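You operate a simulated robot arm through the tools that you are given. There is no shell and no other tool.

Carry out the task below with a simulated robot arm. There is one attempt and no reset: what you move stays moved.

Task
Dose mould ONE with the shots printed on it.
Fine: seat it in the mould carriage and slide it out again after; spill nothing; leave shot dial and gate as set.

The check looks at the end state, three seconds after you hand in, the way a careful person would. Anything else that was tipped, shoved, dropped, spilled or broken makes it a failure.

Robot
A 7-joint arm with a two-finger parallel gripper, fixed in place. Base frame: the origin is at the foot of the arm, x ahead of it, y to its left, z up; the work surface is at about z = 0. Lengths are in mm, angles in degrees, forces in N, time in s.
With the tool pointing down near the work surface it reaches from about 240 to 620 mm from the base axis. Its first joint turns from -66.0 to 66.0 degrees. Payload 2.6 kg.
Tool frame: the origin (TCP) lies between the finger pads and is the grasp point; the fingertips stand 30 mm ahead of it; z points along the fingers, y is the line along which they close. The gripper opens to 94 mm. The fingers are 28 mm wide and 10 mm thick; the gripper's body (50 by 96 mm) begins 55 mm behind the TCP.
Orientation is told as [roll, pitch, yaw] about the base's x, y, z axes, in that order, counted from this pose: with the fingers straight down and closing along the base's y, the tool's x points along the base's -x, its y along +y and its z along -z.

Tools
- The arm moves only by the tool move_arm. Its argument "targets" is text: rows parted by semicolons, each of 7 numbers parted by spaces: the gripper command, from -1 (fully open) to 1 (shut), values between in proportion, then the shift along the base's x, y, z in units of 500 mm (1.0 is 500 mm), then the turn, a rotation vector about the base's x, y, z in units of 180 degrees (1.0 is 180 degrees). In form: grip x y z ax ay az; .... A call has 1 to 20 rows; each row is the pose to reach, as a shift and turn from the pose commanded when the call began. A call with a number of a shift or a turn outside -1 to 1 is refused whole. Rows are played at 5 a second. More than 50 mm and 8.6 degrees between two rows, or a gripper value outside its range, and nothing of the call is played. Where a pose cannot be reached the arm comes as near as it can. A force on the tool above 60 N (or 10 N above the force at the start of the call, whichever is more), or a blocked arm, ends the call early, and 0.2 s more pass. Each finger travels about 72 mm/s and halts on what it meets, pressing with about 26 N; the grip force reading is that of the motor and also rises with nothing between the fingers. The clock runs only during rows and for 0.2 s after the last one: add rows that repeat a pose to give the fingers time. It gives the time, the measured TCP pose, the force on the tool (base axes), the opening and the grip force at its end, in the units of the frame above (readings bear some noise), with the torque about the TCP (base axes, N m) and any sound that the robot's microphone picked up, and new pictures: "pictures" is both (left out), scene, wrist or none.
- Cameras (640 x 400 px; columns grow to the right, rows downward): "scene" is fixed at [47.4, 460, 545.8]; the picture's right is [-0.50, -0.87, 0.00], its down [-0.63, 0.36, -0.69] and it looks along [0.59, -0.34, -0.73] (base axes); focal length 317 px, centre (320, 200). "wrist" rides on the gripper at [76, 14, -103] in the tool frame; the picture's right is [-0.18, 0.98, 0.00], its down [-0.75, -0.14, -0.64] and it looks along [-0.63, -0.12, 0.77] (tool axes); focal length 243 px, centre (320, 200). There is no depth. A picture from a camera that has moved, and an enlarged one, comes with that camera's place and axes in the base frame and with its lens.
- zoom(camera, box): a new picture of the part [left, top, right, bottom] of that camera's present view, enlarged. It takes no simulated time.
- job_done(): hands the job in; it is judged then, once.

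Nothing tells you positions but the pictures and the camera data. Unless the task says otherwise, let go and move clear before handing in.

The tools are called after "Request:" as a command line: name --argument value ..., lists and objects as JSON in quotes. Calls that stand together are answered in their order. move_arm: Moves the arm, as the interface text tells. Its arguments: {"type":"object","properties":{"targets":{"type":"string"},"pictures":{"type":"string","enum":["both","scene","wrist","none"]}},"required":["targets"]} The other tools are called the same way: zoom (camera, box) takes an enlarged picture of a part of a camera's view; job_done () hands the job in.

At the start:

```text
t: 0.0
tool_pos: [345.8, 269.7, 302.1]
tcp_rot: [0.0, 0.0, 0.0]
force: [0.2, 0.9, 0.5]
moment: [0.03, -0.01, 0.03]
width: 93.8
grip_force: 0.0
```

scene: 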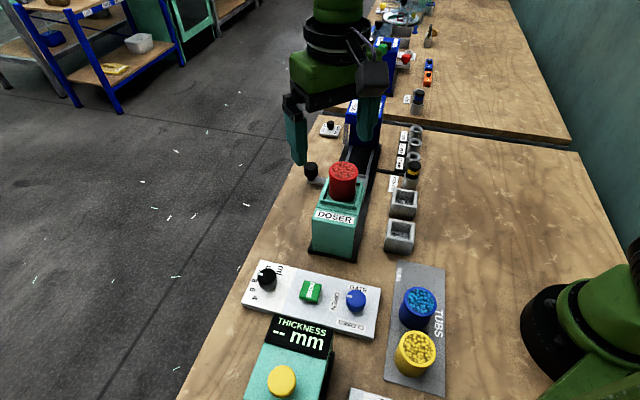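
wrist: 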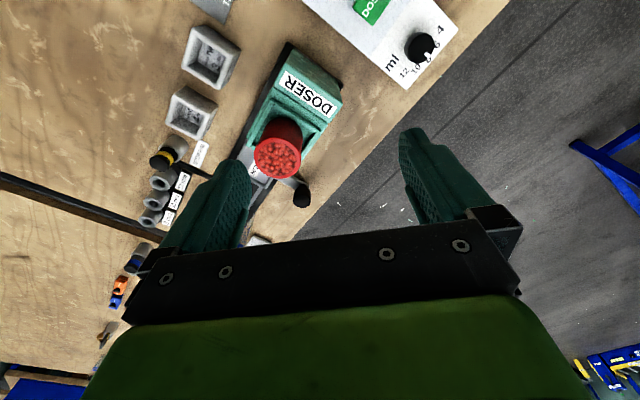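

I see a doser with a red hopper, a panel with a dial, green button and gate knob, and two square moulds beside it. I'll zoom in for the details before moving.

Request:
zoom --camera "scene" --box '[290, 120, 450, 270]'

Request:
zoom --camera "scene" --box '[230, 250, 450, 400]'

Request:
zoom --camera "wrist" --box '[130, 0, 350, 240]'

Request:
zoom --camera "scene" --box '[380, 180, 430, 260]'

Request:
zoom --camera "wrist" --box '[160, 10, 250, 150]'

```text
2.67 times, centred on (370, 195) of scene
camera zoom: at [47.4, 460.0, 545.8], right [-0.5, -0.87, 0.0], down [-0.63, 0.36, -0.69], along [0.59, -0.34, -0.73], focal length 845 px, centre (187, 213)
```

zoom: 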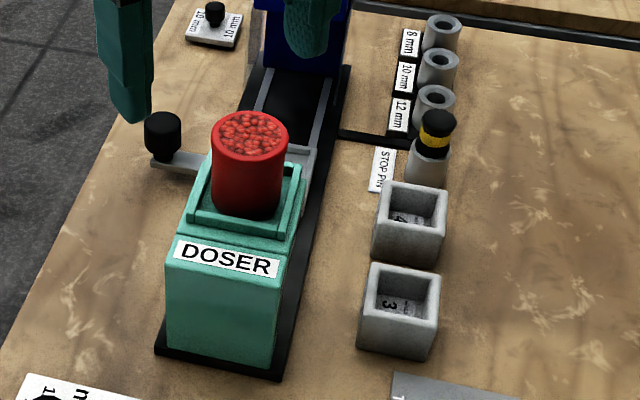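

```text
2.67 times, centred on (340, 325) of scene
camera zoom: at [47.4, 460.0, 545.8], right [-0.5, -0.87, 0.0], down [-0.63, 0.36, -0.69], along [0.59, -0.34, -0.73], focal length 845 px, centre (267, -133)
```

zoom: 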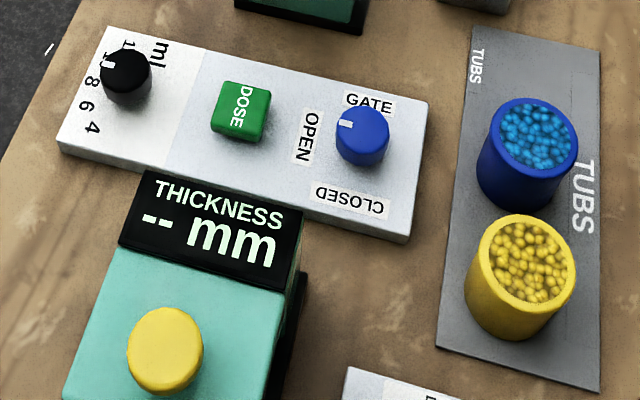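

```text
1.67 times, centred on (240, 120) of wrist
camera zoom: at [270.1, 282.1, 404.7], right [0.18, 0.98, 0.0], down [0.75, -0.14, 0.64], along [0.63, -0.12, -0.77], focal length 404 px, centre (453, 333)
```

zoom: 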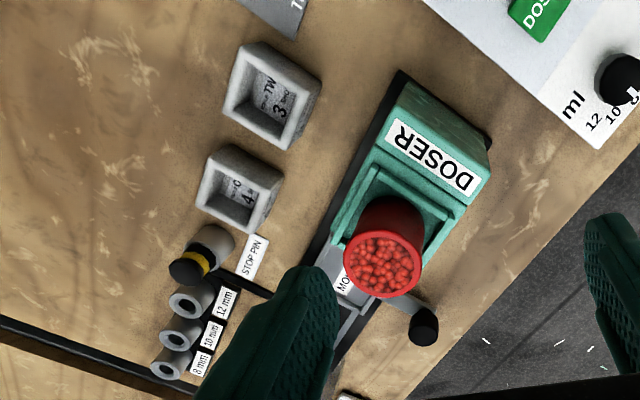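

```text
5.00 times, centred on (405, 220) of scene
camera zoom: at [47.4, 460.0, 545.8], right [-0.5, -0.87, 0.0], down [-0.63, 0.36, -0.69], along [0.59, -0.34, -0.73], focal length 1585 px, centre (-105, 100)
```

zoom: 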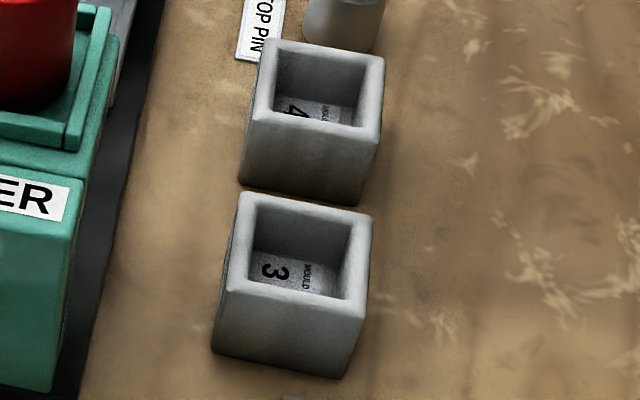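

```text
2.86 times, centred on (205, 80) of wrist
camera zoom: at [270.1, 282.1, 404.7], right [0.18, 0.98, 0.0], down [0.75, -0.14, 0.64], along [0.63, -0.12, -0.77], focal length 693 px, centre (649, 543)
```

zoom: 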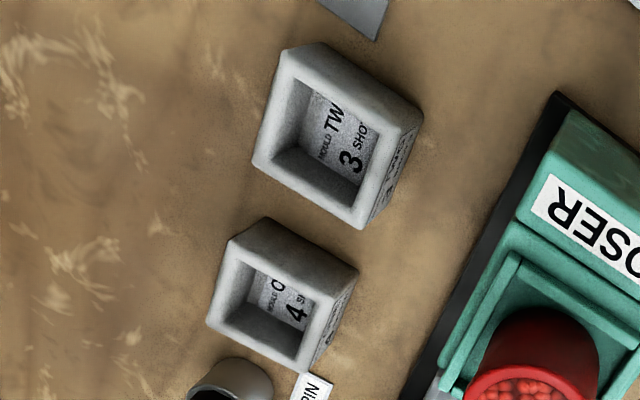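

Mould ONE (4 shots) looks to be at about (366, 61), and mould TWO (3 shots) at about (301, 127). The doser sits on a diagonal rail near (400, 200). I'll move the arm up and aside to get a clear view of the rail and carriage.

Request:
move_arm --targets "-1 -0.02 -0.08 0.03 0 0 0; -1 -0.04 -0.16 0.06 0 0 0; -1 -0.06 -0.24 0.09 0 0 0; -1 -0.08 -0.32 0.12 0 0 0; -1 -0.09 -0.38 0.14 0 0 0; -1 -0.09 -0.38 0.14 0 0 0"

```text
t: 1.4
tool_pos: [299.4, 78.5, 371.1]
tcp_rot: [0.0, -0.1, 0.0]
force: [0.6, -0.9, -0.2]
moment: [0.0, 0.0, 0.0]
width: 94.0
grip_force: 0.1
camera wrist: at [223.6, 91.6, 473.6], right [0.18, 0.98, 0.0], down [0.75, -0.14, 0.64], along [0.63, -0.12, -0.77], focal length 243 px, centre (320, 200)
```

scene: 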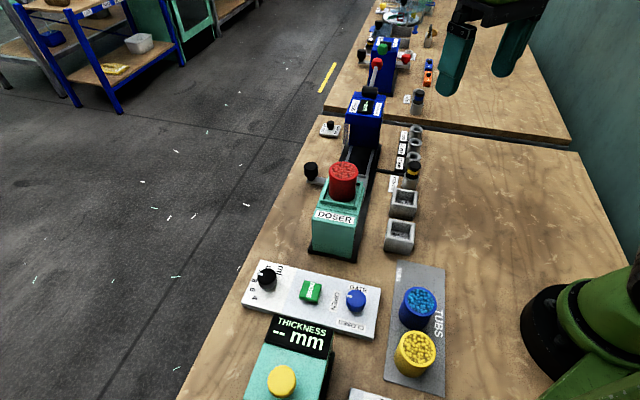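
wrist: 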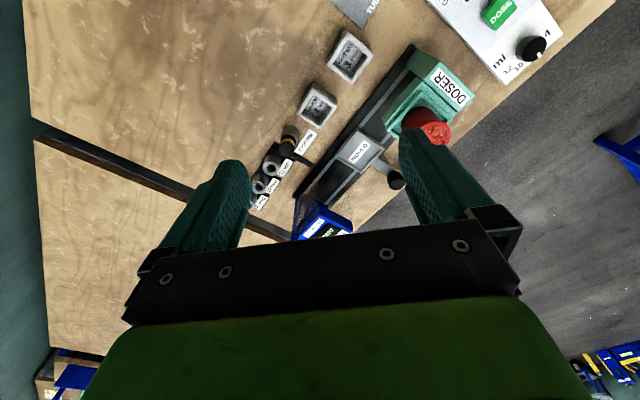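

Request:
zoom --camera "wrist" --box '[240, 20, 480, 240]'

Request:
zoom --camera "scene" --box '[300, 80, 430, 200]'

Request:
zoom --camera "wrist" --box '[300, 80, 430, 200]'

Request:
zoom --camera "wrist" --box '[420, 0, 580, 100]'

Request:
zoom --camera "scene" --box '[240, 250, 390, 345]'

```text
1.82 times, centred on (360, 130) of wrist
camera zoom: at [223.6, 91.6, 473.6], right [0.18, 0.98, 0.0], down [0.75, -0.14, 0.64], along [0.63, -0.12, -0.77], focal length 441 px, centre (247, 327)
```

zoom: 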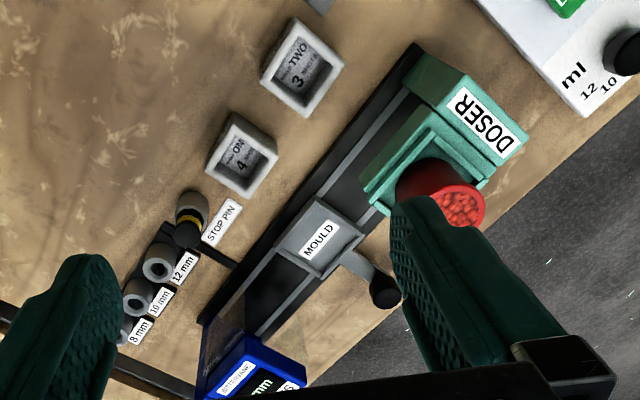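

```text
3.33 times, centred on (365, 140) of scene
camera zoom: at [47.4, 460.0, 545.8], right [-0.5, -0.87, 0.0], down [-0.63, 0.36, -0.69], along [0.59, -0.34, -0.73], focal length 1056 px, centre (170, 400)
```

zoom: 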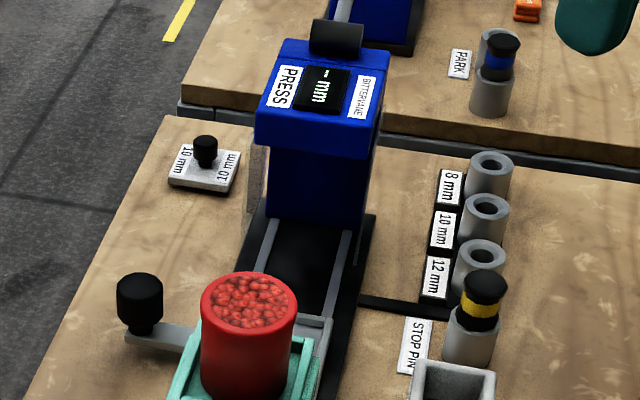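

```text
3.33 times, centred on (365, 140) of wrist
camera zoom: at [223.6, 91.6, 473.6], right [0.18, 0.98, 0.0], down [0.75, -0.14, 0.64], along [0.63, -0.12, -0.77], focal length 809 px, centre (170, 400)
```

zoom: 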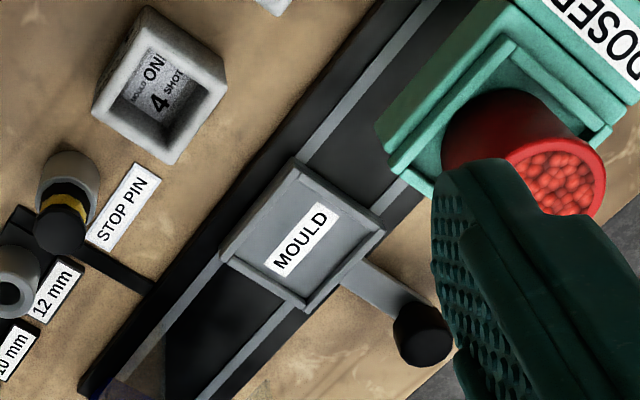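

```text
4.00 times, centred on (500, 50) of wrist
camera zoom: at [223.6, 91.6, 473.6], right [0.18, 0.98, 0.0], down [0.75, -0.14, 0.64], along [0.63, -0.12, -0.77], focal length 970 px, centre (-400, 800)
```

zoom: 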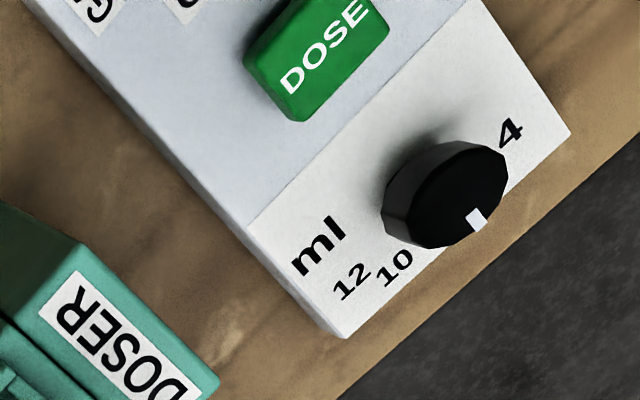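

```text
4.21 times, centred on (315, 298) of scene
camera zoom: at [47.4, 460.0, 545.8], right [-0.5, -0.87, 0.0], down [-0.63, 0.36, -0.69], along [0.59, -0.34, -0.73], focal length 1334 px, centre (341, -210)
```

zoom: 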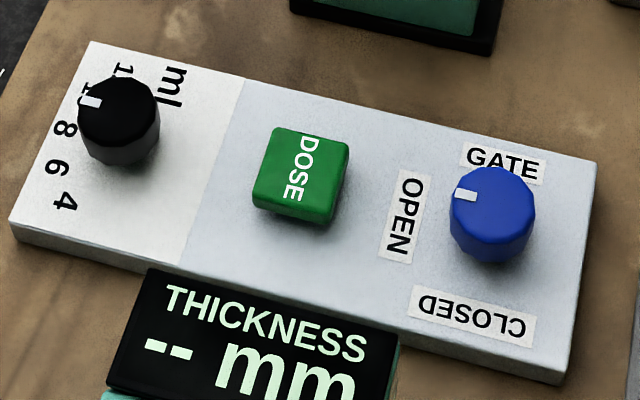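

Mould ONE is printed 4 SHOTS. The tray marked MOULD sits on the rail near (483, 127), and its slide handle ends in a black knob near (540, 200). I'll rotate the wrist to line up with the rail and take a closer look.

Request:
move_arm --targets "-1 0.024 -0.019 -0.04 0 0 0.0407; -1 0.047 -0.039 -0.08 0 0 0.0813; -1 0.071 -0.058 -0.12 0 0 0.122; -1 0.095 -0.077 -0.16 0 0 0.1627; -1 0.118 -0.097 -0.2 0 0 0.2033; -1 0.142 -0.116 -0.24 0 0 0.244; -1 0.142 -0.116 -0.24 0 0 0.244; -1 0.142 -0.116 -0.24 0 0 0.244"

```text
t: 3.2
tool_pos: [369.9, 20.8, 252.5]
tcp_rot: [0.0, 0.0, 44.0]
force: [-0.1, -0.4, 0.4]
moment: [-0.03, -0.01, -0.04]
width: 94.0
grip_force: 0.0
camera wrist: at [307.3, -22.3, 354.7], right [-0.55, 0.83, 0.0], down [0.64, 0.42, 0.64], along [0.54, 0.35, -0.77], focal length 243 px, centre (320, 200)
```

scene: 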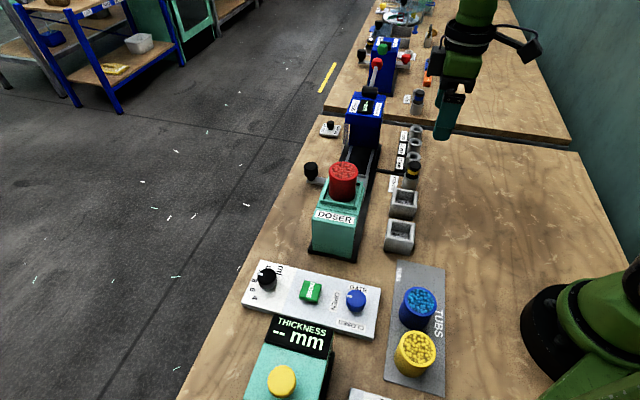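
wrist: 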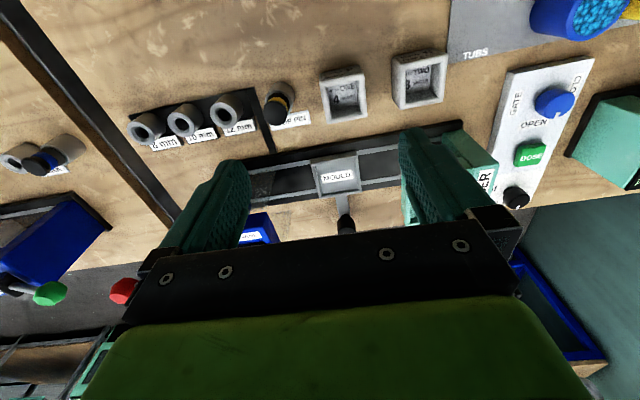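

The view now lines up well with the rail. I'll zoom in to measure the moulds, the tray, the gap under the doser and the panel.

Request:
zoom --camera "wrist" --box '[240, 50, 480, 200]'

Request:
zoom --camera "wrist" --box '[290, 130, 410, 240]'

Request:
zoom --camera "wrist" --box '[300, 40, 460, 140]'

Request:
zoom --camera "wrist" --box '[470, 50, 630, 220]'

```text
2.67 times, centred on (360, 125) of wrist
camera zoom: at [307.3, -22.3, 354.7], right [-0.55, 0.83, 0.0], down [0.64, 0.42, 0.64], along [0.54, 0.35, -0.77], focal length 647 px, centre (213, 400)
```

zoom: 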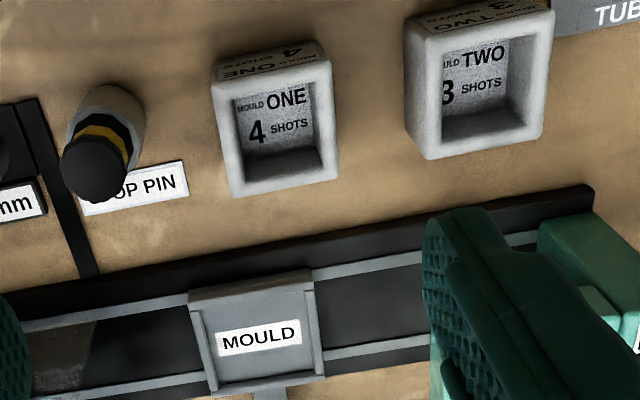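

```text
3.64 times, centred on (350, 185) of wrist
camera zoom: at [307.3, -22.3, 354.7], right [-0.55, 0.83, 0.0], down [0.64, 0.42, 0.64], along [0.54, 0.35, -0.77], focal length 882 px, centre (211, 254)
```

zoom: 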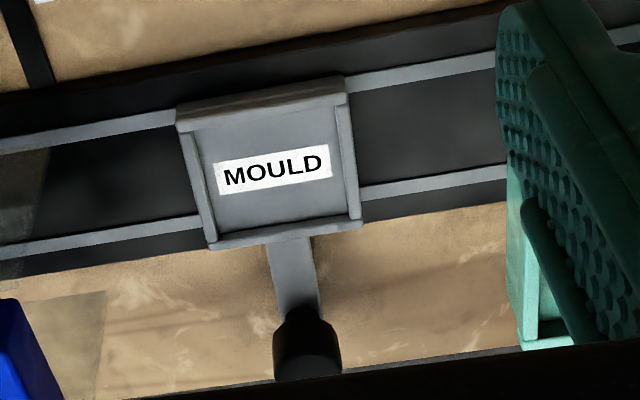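

```text
4.00 times, centred on (380, 90) of wrist
camera zoom: at [307.3, -22.3, 354.7], right [-0.55, 0.83, 0.0], down [0.64, 0.42, 0.64], along [0.54, 0.35, -0.77], focal length 970 px, centre (80, 640)
```

zoom: 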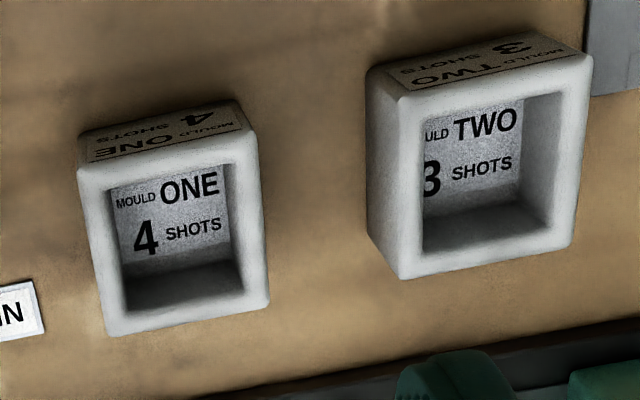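

```text
2.35 times, centred on (550, 135) of wrist
camera zoom: at [307.3, -22.3, 354.7], right [-0.55, 0.83, 0.0], down [0.64, 0.42, 0.64], along [0.54, 0.35, -0.77], focal length 571 px, centre (-221, 353)
```

zoom: 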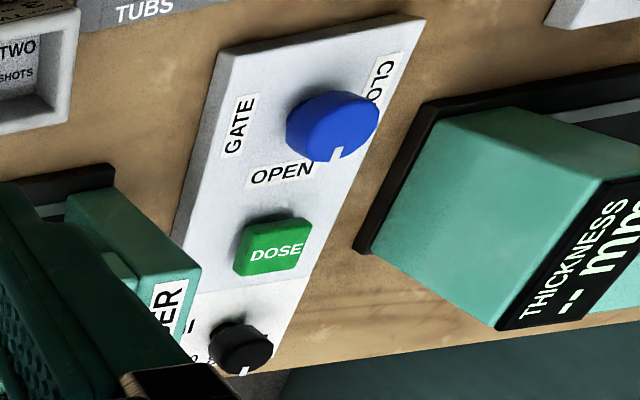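

Mould ONE reads "MOULD ONE, 4 SHOTS". It is about 52 mm square and roughly 50 mm tall, near (370, 55), turned about 45°. I'll hover over it to refine that estimate before grasping.

Request:
move_arm --targets "-1 0 0.023 -0.075 0 0 0.0018; -1 0.001 0.046 -0.15 0 0 0.0037; -1 0.001 0.069 -0.225 0 0 0.0055; -1 0.001 0.069 -0.225 0 0 0.0055; -1 0.001 0.069 -0.225 0 0 0.0055"

```text
t: 4.4
tool_pos: [371.0, 55.6, 140.7]
tcp_rot: [0.0, 0.0, 45.0]
force: [1.1, 0.4, 0.4]
moment: [0.01, 0.02, 0.0]
width: 94.0
grip_force: 0.0
camera wrist: at [308.1, 10.6, 242.7], right [-0.56, 0.83, 0.0], down [0.63, 0.43, 0.64], along [0.53, 0.36, -0.77], focal length 243 px, centre (320, 200)
```

scene: 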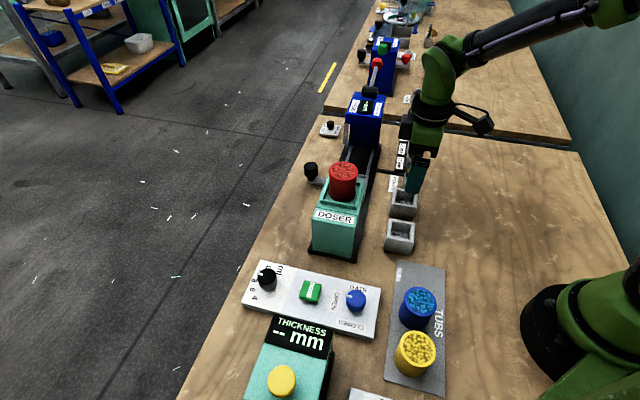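
wrist: 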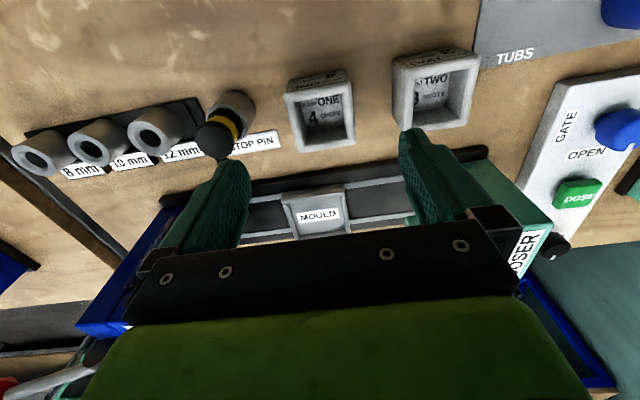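

Request:
zoom --camera "wrist" --box '[190, 50, 370, 165]'

Request:
zoom --camera "wrist" --box '[240, 160, 400, 240]'

Request:
zoom --camera "scene" --box '[360, 110, 450, 220]'

```text
3.48 times, centred on (280, 108) of wrist
camera zoom: at [308.1, 10.6, 242.7], right [-0.56, 0.83, 0.0], down [0.63, 0.43, 0.64], along [0.53, 0.36, -0.77], focal length 844 px, centre (459, 522)
```

zoom: 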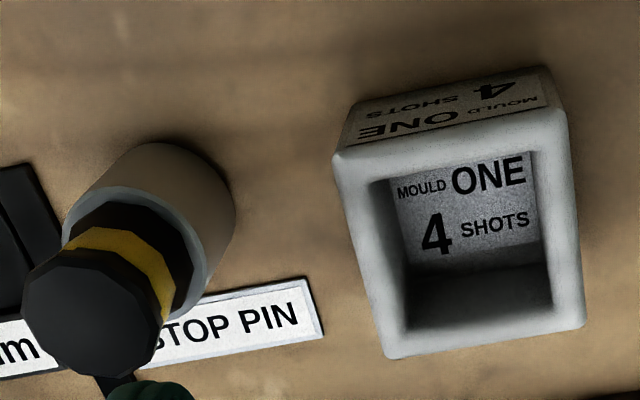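

```text
4.00 times, centred on (320, 200) of wrist
camera zoom: at [308.1, 10.6, 242.7], right [-0.56, 0.83, 0.0], down [0.63, 0.43, 0.64], along [0.53, 0.36, -0.77], focal length 970 px, centre (320, 200)
```

zoom: 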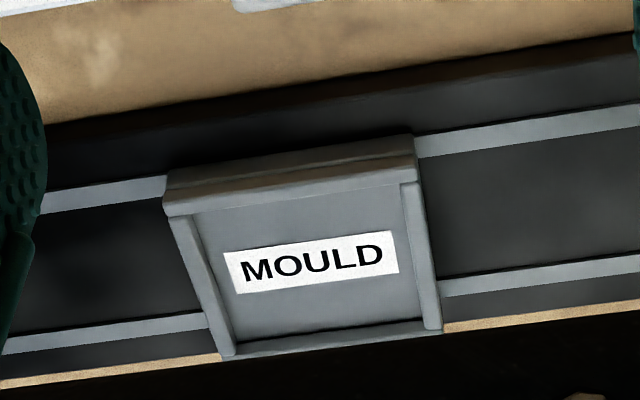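

```text
3.64 times, centred on (405, 165) of scene
camera zoom: at [47.4, 460.0, 545.8], right [-0.5, -0.87, 0.0], down [-0.63, 0.36, -0.69], along [0.59, -0.34, -0.73], focal length 1153 px, centre (11, 327)
```

zoom: 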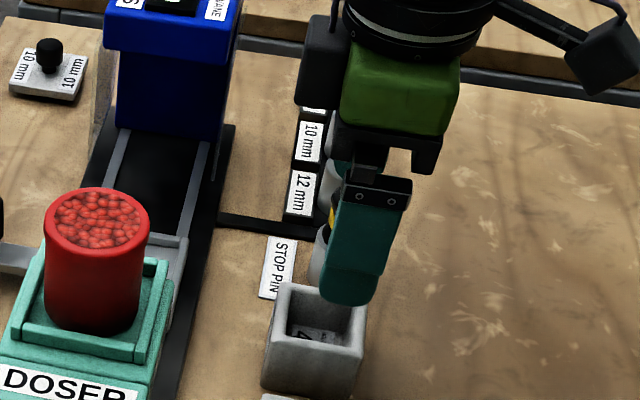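

Mould ONE is centred at about (370, 56) with its sides at exactly 45°. I'll narrow the fingers to about 70 mm so they clear the stop-pin holder, lower, and grip.

Request:
move_arm --targets "-0.49 -0.0016 0.0012 0 0 0 0; -0.49 -0.0016 0.0012 0 0 0 0; -0.49 -0.0016 0.0012 -0.04 0 0 0; -0.49 -0.0016 0.0012 -0.08 0 0 0; -0.49 -0.0016 0.0012 -0.12 0 0 0; -0.49 -0.0016 0.0012 -0.15 0 0 0; -0.49 -0.0016 0.0012 -0.176 0 0 0; -0.49 -0.0016 0.0012 -0.176 0 0 0"

```text
t: 6.2
tool_pos: [370.4, 56.2, 51.6]
tcp_rot: [0.0, -0.1, 44.8]
force: [-0.1, 0.0, 0.4]
moment: [0.0, 0.02, -0.02]
width: 70.0
grip_force: 0.2
camera wrist: at [307.9, 11.1, 154.0], right [-0.56, 0.83, 0.0], down [0.63, 0.43, 0.64], along [0.53, 0.36, -0.77], focal length 243 px, centre (320, 200)
```

scene: 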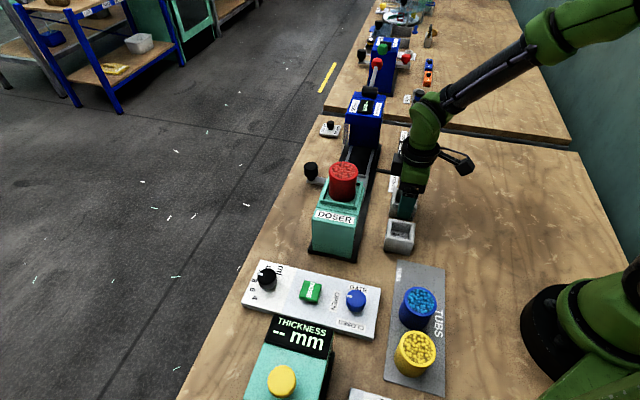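
wrist: 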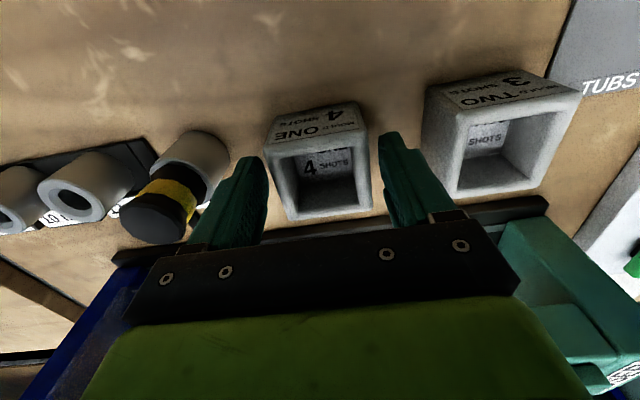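

The mould sits centred between the fingers, so I'll close on it.

Request:
move_arm --targets "0 0 0 0 0 0 0; 0.3 0 0 0 0 0 0; 0.3 0 0 0 0 0 0; 0.3 0 0 0 0 0 0" --pictures "wrist"

```text
t: 7.2
tool_pos: [371.5, 56.2, 50.3]
tcp_rot: [0.0, 0.0, 44.9]
force: [-0.6, -1.1, -0.3]
moment: [0.01, -0.03, 0.03]
width: 53.5
grip_force: 25.5
camera wrist: at [308.0, 10.9, 154.2], right [-0.56, 0.83, 0.0], down [0.63, 0.43, 0.64], along [0.53, 0.36, -0.77], focal length 243 px, centre (320, 200)
```

wrist: 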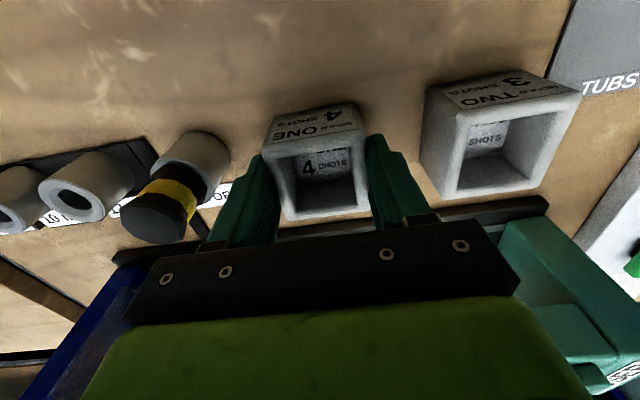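

Gripped at 53.5 mm. Next I'll lift the mould and carry it to above the tray, which I put at about (480, 126) with its rim near z = 27.

Request:
move_arm --targets "0.3 0 0 0.03 0 0 0; 0.3 0 0 0.08 0 0 0; 0.3 0 0 0.13 0 0 0; 0.3 0 0 0.18 0 0 0; 0.3 0.036 0.023 0.2 0 0 0; 0.3 0.073 0.047 0.2 0 0 0; 0.3 0.109 0.07 0.2 0 0 0; 0.3 0.146 0.094 0.2 0 0 0; 0.3 0.182 0.117 0.2 0 0 0; 0.3 0.2184 0.1408 0.2 0 0 0; 0.3 0.2184 0.1408 0.2 0 0 0; 0.3 0.2184 0.1408 0.2 0 0 0"

```text
t: 9.8
tool_pos: [480.9, 126.6, 152.3]
tcp_rot: [0.0, 0.1, 44.8]
force: [-0.4, -0.3, -2.0]
moment: [-0.01, 0.03, 0.0]
width: 53.7
grip_force: 26.4
camera wrist: at [416.5, 81.6, 254.4], right [-0.56, 0.83, 0.0], down [0.63, 0.43, 0.64], along [0.53, 0.36, -0.77], focal length 243 px, centre (320, 200)
```

scene: 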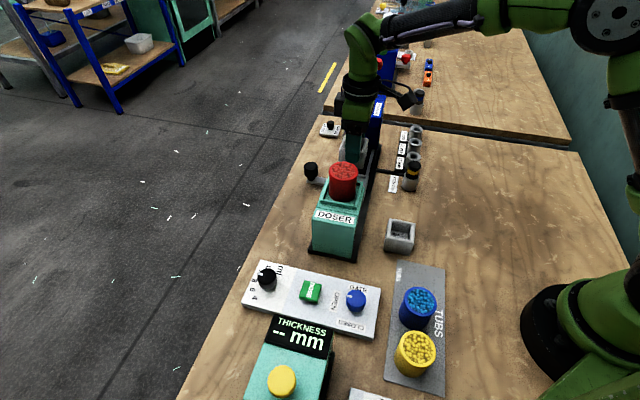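
wrist: 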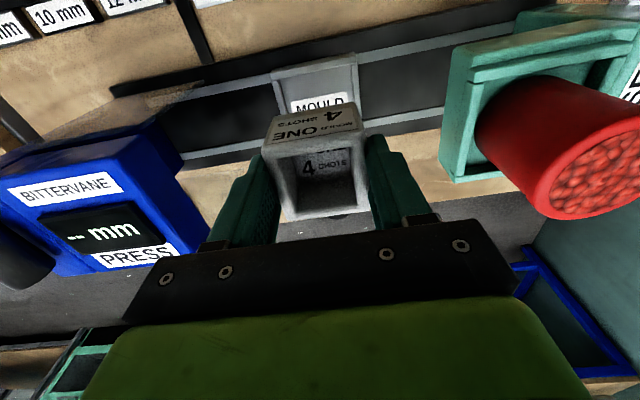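

Request:
zoom --camera "wrist" --box '[240, 30, 400, 130]'

Request:
zoom --camera "scene" --box '[300, 110, 420, 220]'

Request:
zoom --camera "wrist" --box '[400, 0, 640, 240]'

```text
4.00 times, centred on (320, 80) of wrist
camera zoom: at [416.5, 81.6, 254.4], right [-0.56, 0.83, 0.0], down [0.63, 0.43, 0.64], along [0.53, 0.36, -0.77], focal length 970 px, centre (320, 680)
```

zoom: 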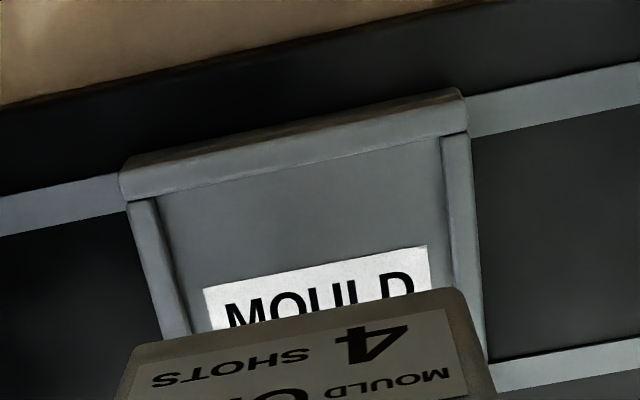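

```text
3.64 times, centred on (360, 165) of scene
camera zoom: at [47.5, 460.0, 545.8], right [-0.5, -0.87, 0.0], down [-0.63, 0.36, -0.69], along [0.59, -0.34, -0.73], focal length 1153 px, centre (174, 327)
```

zoom: 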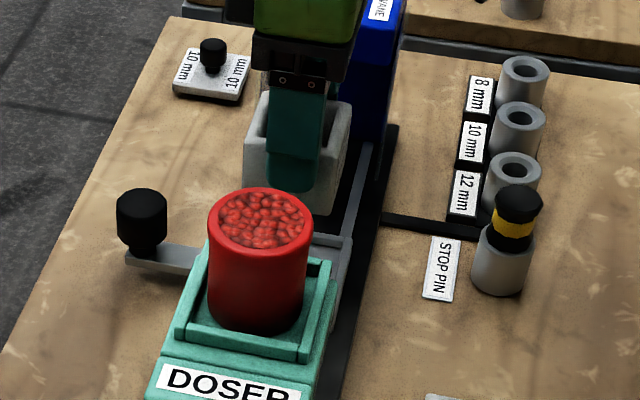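

```text
1.67 times, centred on (520, 120) of wrist
camera zoom: at [416.5, 81.6, 254.4], right [-0.56, 0.83, 0.0], down [0.63, 0.43, 0.64], along [0.53, 0.36, -0.77], focal length 404 px, centre (-13, 333)
```

zoom: 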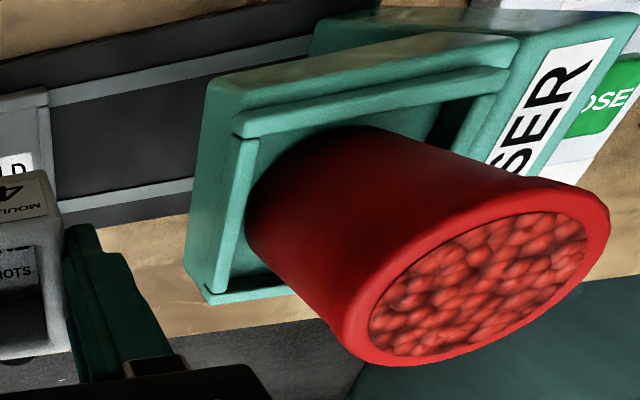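

The mould is lined up over the tray: tray centre about (481, 126.7), inner width about 61 mm. I'll go down part way and check again.

Request:
move_arm --targets "0.3 0 0 -0.04 0 0 0; 0.3 0 0 -0.08 0 0 0; 0.3 0 0 -0.11 0 0 0; 0.3 0 0 -0.13 0 0 0; 0.3 0 0 -0.13 0 0 0"

```text
t: 11.0
tool_pos: [481.2, 126.3, 86.5]
tcp_rot: [0.0, 0.0, 44.9]
force: [0.1, 0.1, -2.2]
moment: [0.02, 0.02, 0.03]
width: 53.6
grip_force: 26.7
camera wrist: at [416.3, 81.1, 188.8], right [-0.56, 0.83, 0.0], down [0.63, 0.43, 0.64], along [0.53, 0.36, -0.77], focal length 243 px, centre (320, 200)
```

scene: 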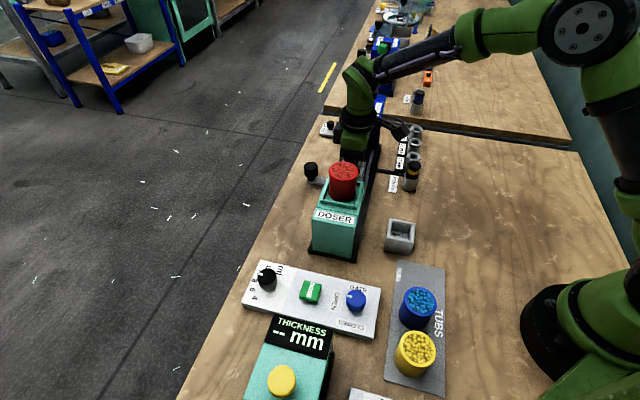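
wrist: 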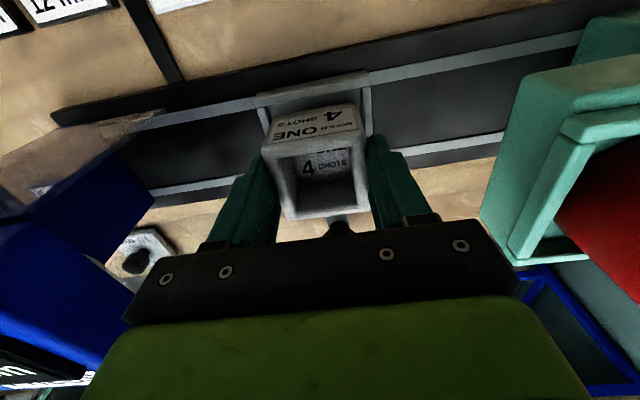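

Request:
zoom --camera "wrist" --box '[240, 60, 400, 160]'

Request:
zoom --camera "scene" --box '[300, 110, 400, 210]'

```text
4.00 times, centred on (320, 110) of wrist
camera zoom: at [416.3, 81.1, 188.8], right [-0.56, 0.83, 0.0], down [0.63, 0.43, 0.64], along [0.53, 0.36, -0.77], focal length 970 px, centre (320, 560)
```

zoom: 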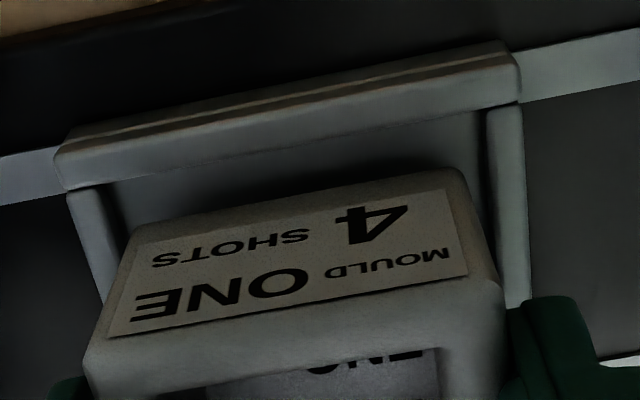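

```text
4.00 times, centred on (350, 160) of scene
camera zoom: at [47.5, 460.0, 545.8], right [-0.5, -0.87, 0.0], down [-0.63, 0.36, -0.69], along [0.59, -0.34, -0.73], focal length 1268 px, centre (200, 360)
```

zoom: 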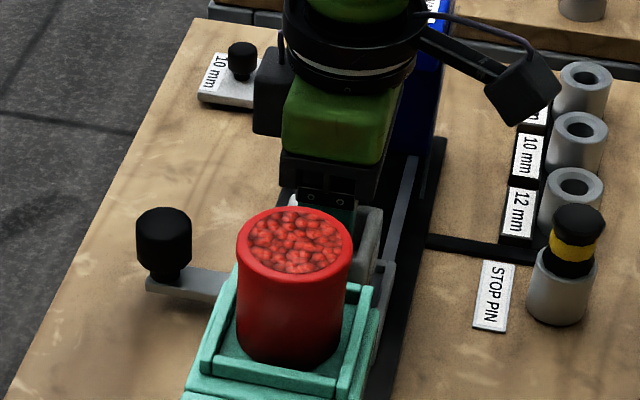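

The mould bottom is within about 1 mm of the tray centre, so I'll lower it slowly and watch the force.

Request:
move_arm --targets "0.3 -0.001 0 -0.008 0 0 0; 0.3 -0.001 0 -0.014 0 0 0; 0.3 -0.001 0 -0.02 0 0 0; 0.3 -0.001 0 -0.02 0 0 0" --pictures "none"

Request:
move_arm --targets "0.3 0 0 -0.003 0 0 0; 0.3 0 0 -0.006 0 0 0; 0.3 0 0 -0.006 0 0 0" --pictures "wrist"

```text
t: 12.0
tool_pos: [480.5, 127.1, 76.4]
tcp_rot: [0.0, 0.0, 44.9]
force: [-0.6, 0.5, -2.0]
moment: [0.03, 0.0, 0.0]
width: 53.8
grip_force: 25.7
```

```text
t: 12.8
tool_pos: [481.8, 126.1, 76.3]
tcp_rot: [-0.1, 0.0, 45.0]
force: [-5.2, -3.4, 16.5]
moment: [-0.14, 0.35, 0.01]
width: 54.0
grip_force: 26.5
camera wrist: at [417.2, 81.4, 177.7], right [-0.56, 0.83, 0.0], down [0.63, 0.43, 0.64], along [0.53, 0.36, -0.77], focal length 243 px, centre (320, 200)
```

wrist: 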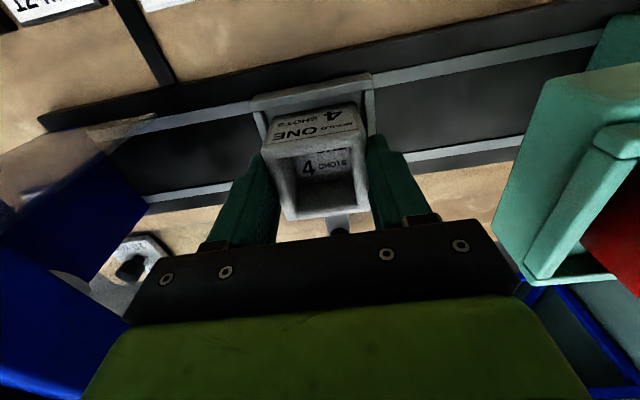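

Request:
zoom --camera "wrist" --box '[240, 60, 400, 160]'

Request:
zoom --camera "wrist" --box '[280, 160, 400, 250]'

Request:
zoom --camera "scene" --box '[300, 140, 400, 210]'

```text
4.00 times, centred on (320, 110) of wrist
camera zoom: at [417.2, 81.4, 177.7], right [-0.56, 0.83, 0.0], down [0.63, 0.43, 0.64], along [0.53, 0.36, -0.77], focal length 970 px, centre (320, 560)
```

zoom: 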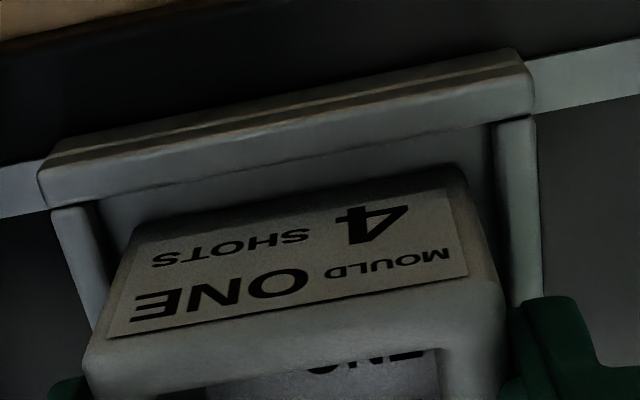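

```text
4.44 times, centred on (340, 205) of wrist
camera zoom: at [417.2, 81.4, 177.7], right [-0.56, 0.83, 0.0], down [0.63, 0.43, 0.64], along [0.53, 0.36, -0.77], focal length 1078 px, centre (231, 178)
```

zoom: 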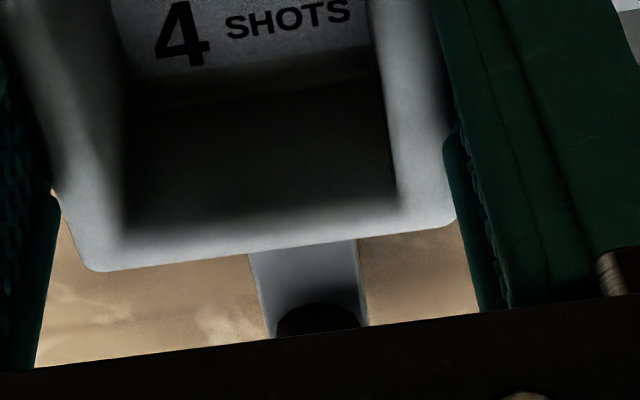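

```text
5.71 times, centred on (350, 175) of scene
camera zoom: at [47.4, 460.0, 545.8], right [-0.5, -0.87, 0.0], down [-0.63, 0.36, -0.69], along [0.59, -0.34, -0.73], focal length 1811 px, centre (149, 343)
```

zoom: 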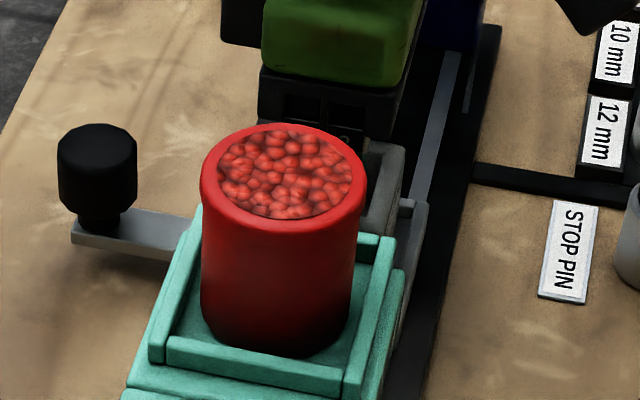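

There's light contact, with a sideways push away from the far rim, so the mould seems about 2–3 mm too far from me. I'll lift slightly, shift it back and lower again.

Request:
move_arm --targets "0.3 0 0 0.006 0 0 0; 0.3 -0.0036 -0.0036 0.008 0 0 0; 0.3 -0.0036 -0.0036 0.008 0 0 0; 0.3 -0.0036 -0.0036 0.004 0 0 0; 0.3 -0.0036 -0.0036 0.001 0 0 0; 0.3 -0.0036 -0.0036 0.001 0 0 0" --pictures "wrist"

```text
t: 14.2
tool_pos: [478.6, 124.7, 75.2]
tcp_rot: [0.0, -0.2, 45.0]
force: [-1.0, -0.6, 4.5]
moment: [-0.02, -0.13, -0.01]
width: 53.8
grip_force: 26.3
camera wrist: at [414.9, 80.3, 177.9], right [-0.56, 0.83, 0.0], down [0.63, 0.43, 0.64], along [0.53, 0.36, -0.77], focal length 243 px, centre (320, 200)
```

wrist: 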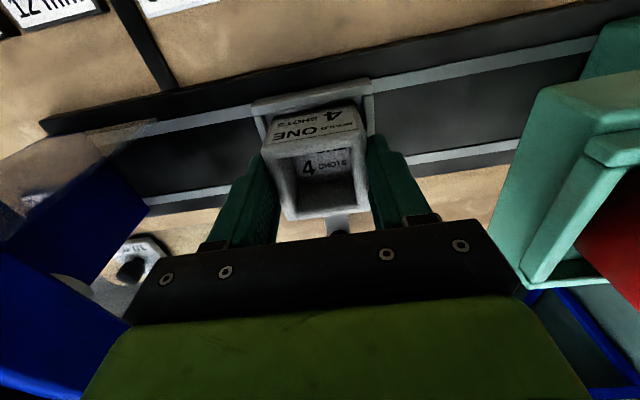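

Request:
move_arm --targets "0.3 0 0 -0.002 0 0 0; 0.3 0 0 -0.004 0 0 0; 0.3 0 0 -0.004 0 0 0; 0.3 0 0 -0.004 0 0 0" --pictures "wrist"

Request:
zoom --camera "wrist" --box '[240, 60, 400, 160]'

Request:
zoom --camera "wrist" --box '[280, 160, 400, 250]'

```text
t: 15.2
tool_pos: [479.4, 124.2, 73.8]
tcp_rot: [-0.1, -0.2, 44.8]
force: [-0.6, 1.0, 23.6]
moment: [0.0, 0.07, -0.14]
width: 53.6
grip_force: 25.9
camera wrist: at [415.6, 79.6, 176.3], right [-0.56, 0.83, 0.0], down [0.63, 0.43, 0.65], along [0.53, 0.36, -0.76], focal length 243 px, centre (320, 200)
```

wrist: 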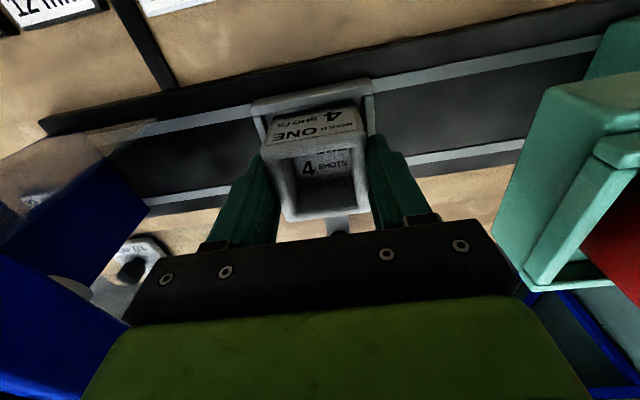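

```text
4.00 times, centred on (320, 110) of wrist
camera zoom: at [415.6, 79.6, 176.3], right [-0.56, 0.83, 0.0], down [0.63, 0.43, 0.65], along [0.53, 0.36, -0.76], focal length 970 px, centre (320, 560)
```

zoom: 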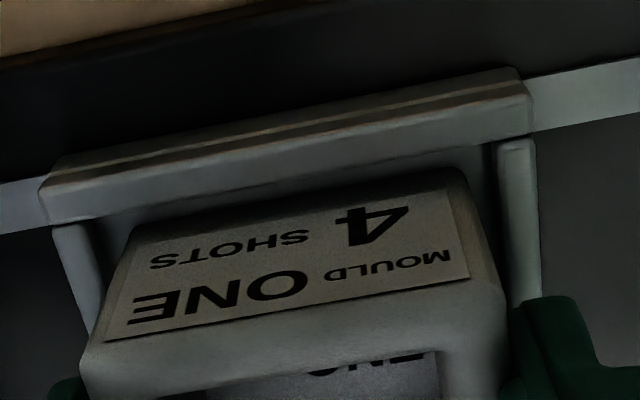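

```text
4.44 times, centred on (340, 205) of wrist
camera zoom: at [415.6, 79.6, 176.3], right [-0.56, 0.83, 0.0], down [0.63, 0.43, 0.65], along [0.53, 0.36, -0.76], focal length 1078 px, centre (231, 178)
```

zoom: 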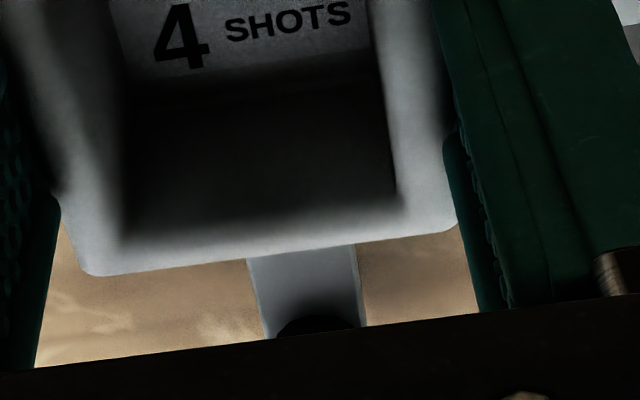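

The force is now purely vertical (about 24 N) and centred, which fits a mould sitting flat on the tray floor. I'll open the fingers slightly, rise, and inspect it.

Request:
move_arm --targets "0.3 0 0 0.002 0 0 0; 0.3 0 0 0.003 0 0 0; -0.3 0 0 0.003 0 0 0; -0.4 0 0 0.003 0 0 0; -0.4 0 0 0.003 0 0 0; -0.4 0 0 0.04 0 0 0; -0.4 0 0 0.09 0 0 0; -0.4 0 0 0.15 0 0 0; -0.4 0 0 0.2 0 0 0; -0.4 0 0 0.2 0 0 0"

```text
t: 17.4
tool_pos: [478.7, 125.9, 172.3]
tcp_rot: [0.0, 0.0, 44.9]
force: [0.6, 0.4, 0.8]
moment: [0.01, -0.01, 0.01]
width: 65.7
grip_force: 0.1
camera wrist: at [415.2, 80.7, 274.4], right [-0.56, 0.83, 0.0], down [0.63, 0.43, 0.64], along [0.53, 0.36, -0.77], focal length 243 px, centre (320, 200)
```

scene: 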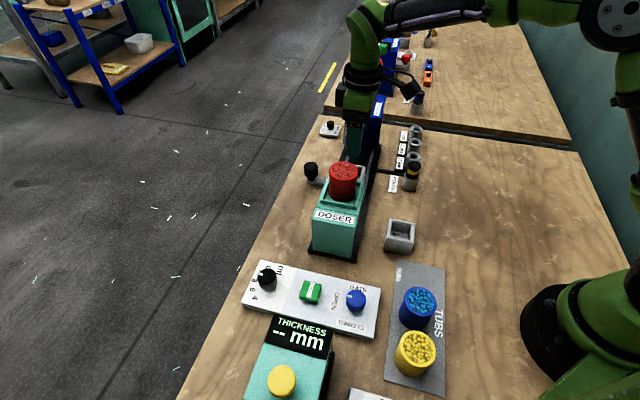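
wrist: 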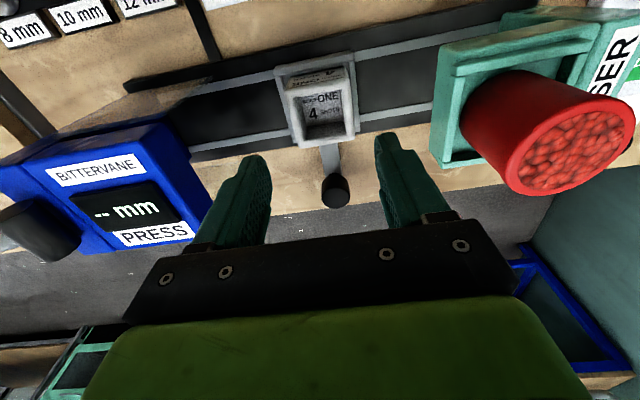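

Request:
zoom --camera "wrist" --box '[255, 35, 385, 215]'

Request:
zoom --camera "wrist" --box '[265, 55, 375, 150]'

Request:
zoom --camera "scene" --box '[300, 130, 400, 210]'

```text
2.22 times, centred on (320, 125) of wrist
camera zoom: at [415.2, 80.7, 274.4], right [-0.56, 0.83, 0.0], down [0.63, 0.43, 0.64], along [0.53, 0.36, -0.77], focal length 539 px, centre (320, 367)
```

zoom: 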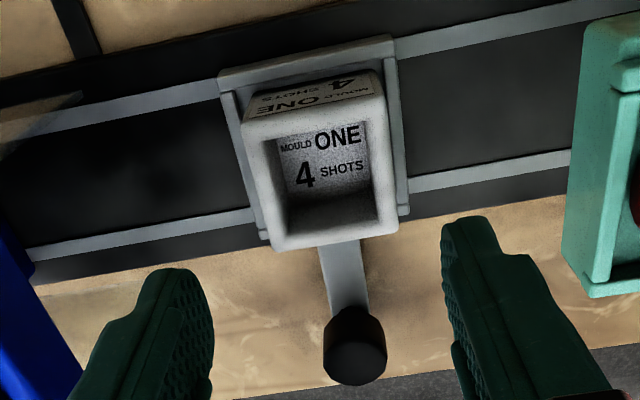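

```text
4.21 times, centred on (320, 102) of wrist
camera zoom: at [415.2, 80.7, 274.4], right [-0.56, 0.83, 0.0], down [0.63, 0.43, 0.64], along [0.53, 0.36, -0.77], focal length 1022 px, centre (320, 610)
```

zoom: 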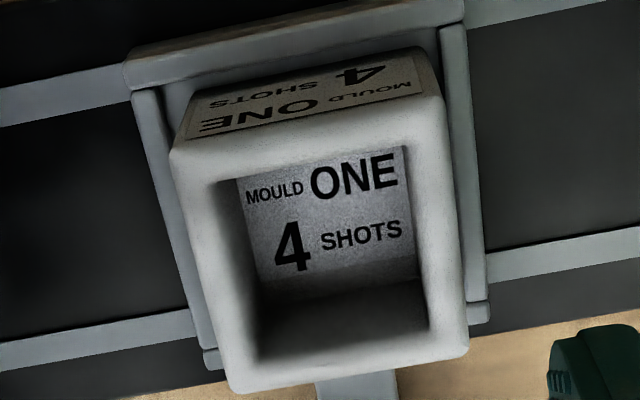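

```text
5.00 times, centred on (350, 170) of scene
camera zoom: at [47.4, 460.0, 545.8], right [-0.5, -0.87, 0.0], down [-0.63, 0.36, -0.69], along [0.59, -0.34, -0.73], focal length 1585 px, centre (170, 350)
```

zoom: 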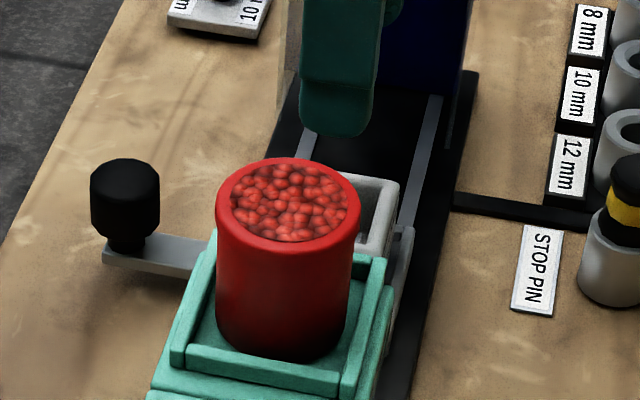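

Request:
zoom --camera "wrist" --box '[275, 55, 345, 105]'

Request:
zoom --camera "wrist" --box '[320, 50, 375, 90]'

Request:
zoom --camera "wrist" --box '[280, 110, 370, 165]'

```text
8.00 times, centred on (310, 80) of wrist
camera zoom: at [415.2, 80.7, 274.4], right [-0.56, 0.83, 0.0], down [0.63, 0.43, 0.64], along [0.53, 0.36, -0.77], focal length 1941 px, centre (400, 1160)
```

zoom: 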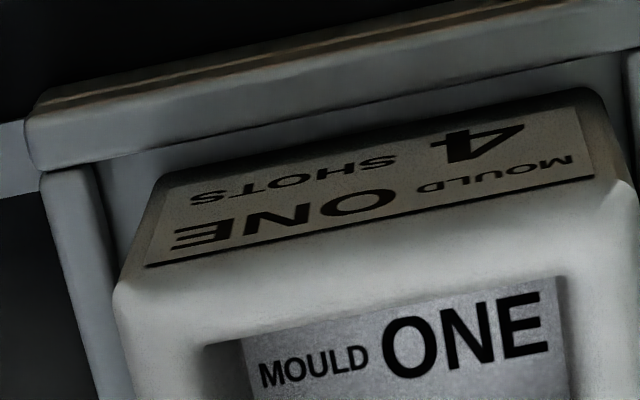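

```text
10.00 times, centred on (348, 70) of wrist
camera zoom: at [415.2, 80.7, 274.4], right [-0.56, 0.83, 0.0], down [0.63, 0.43, 0.64], along [0.53, 0.36, -0.77], focal length 2426 px, centre (45, 1500)
```

zoom: 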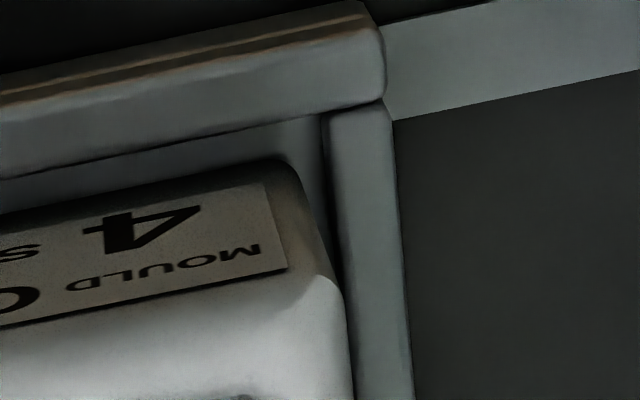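

```text
7.11 times, centred on (325, 138) of wrist
camera zoom: at [415.2, 80.7, 274.4], right [-0.56, 0.83, 0.0], down [0.63, 0.43, 0.64], along [0.53, 0.36, -0.77], focal length 1725 px, centre (284, 644)
```

zoom: 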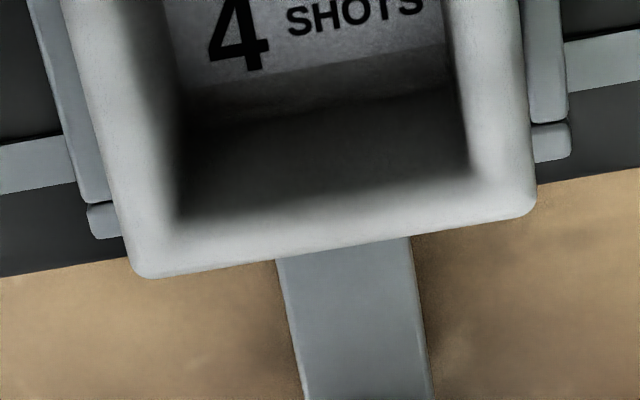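

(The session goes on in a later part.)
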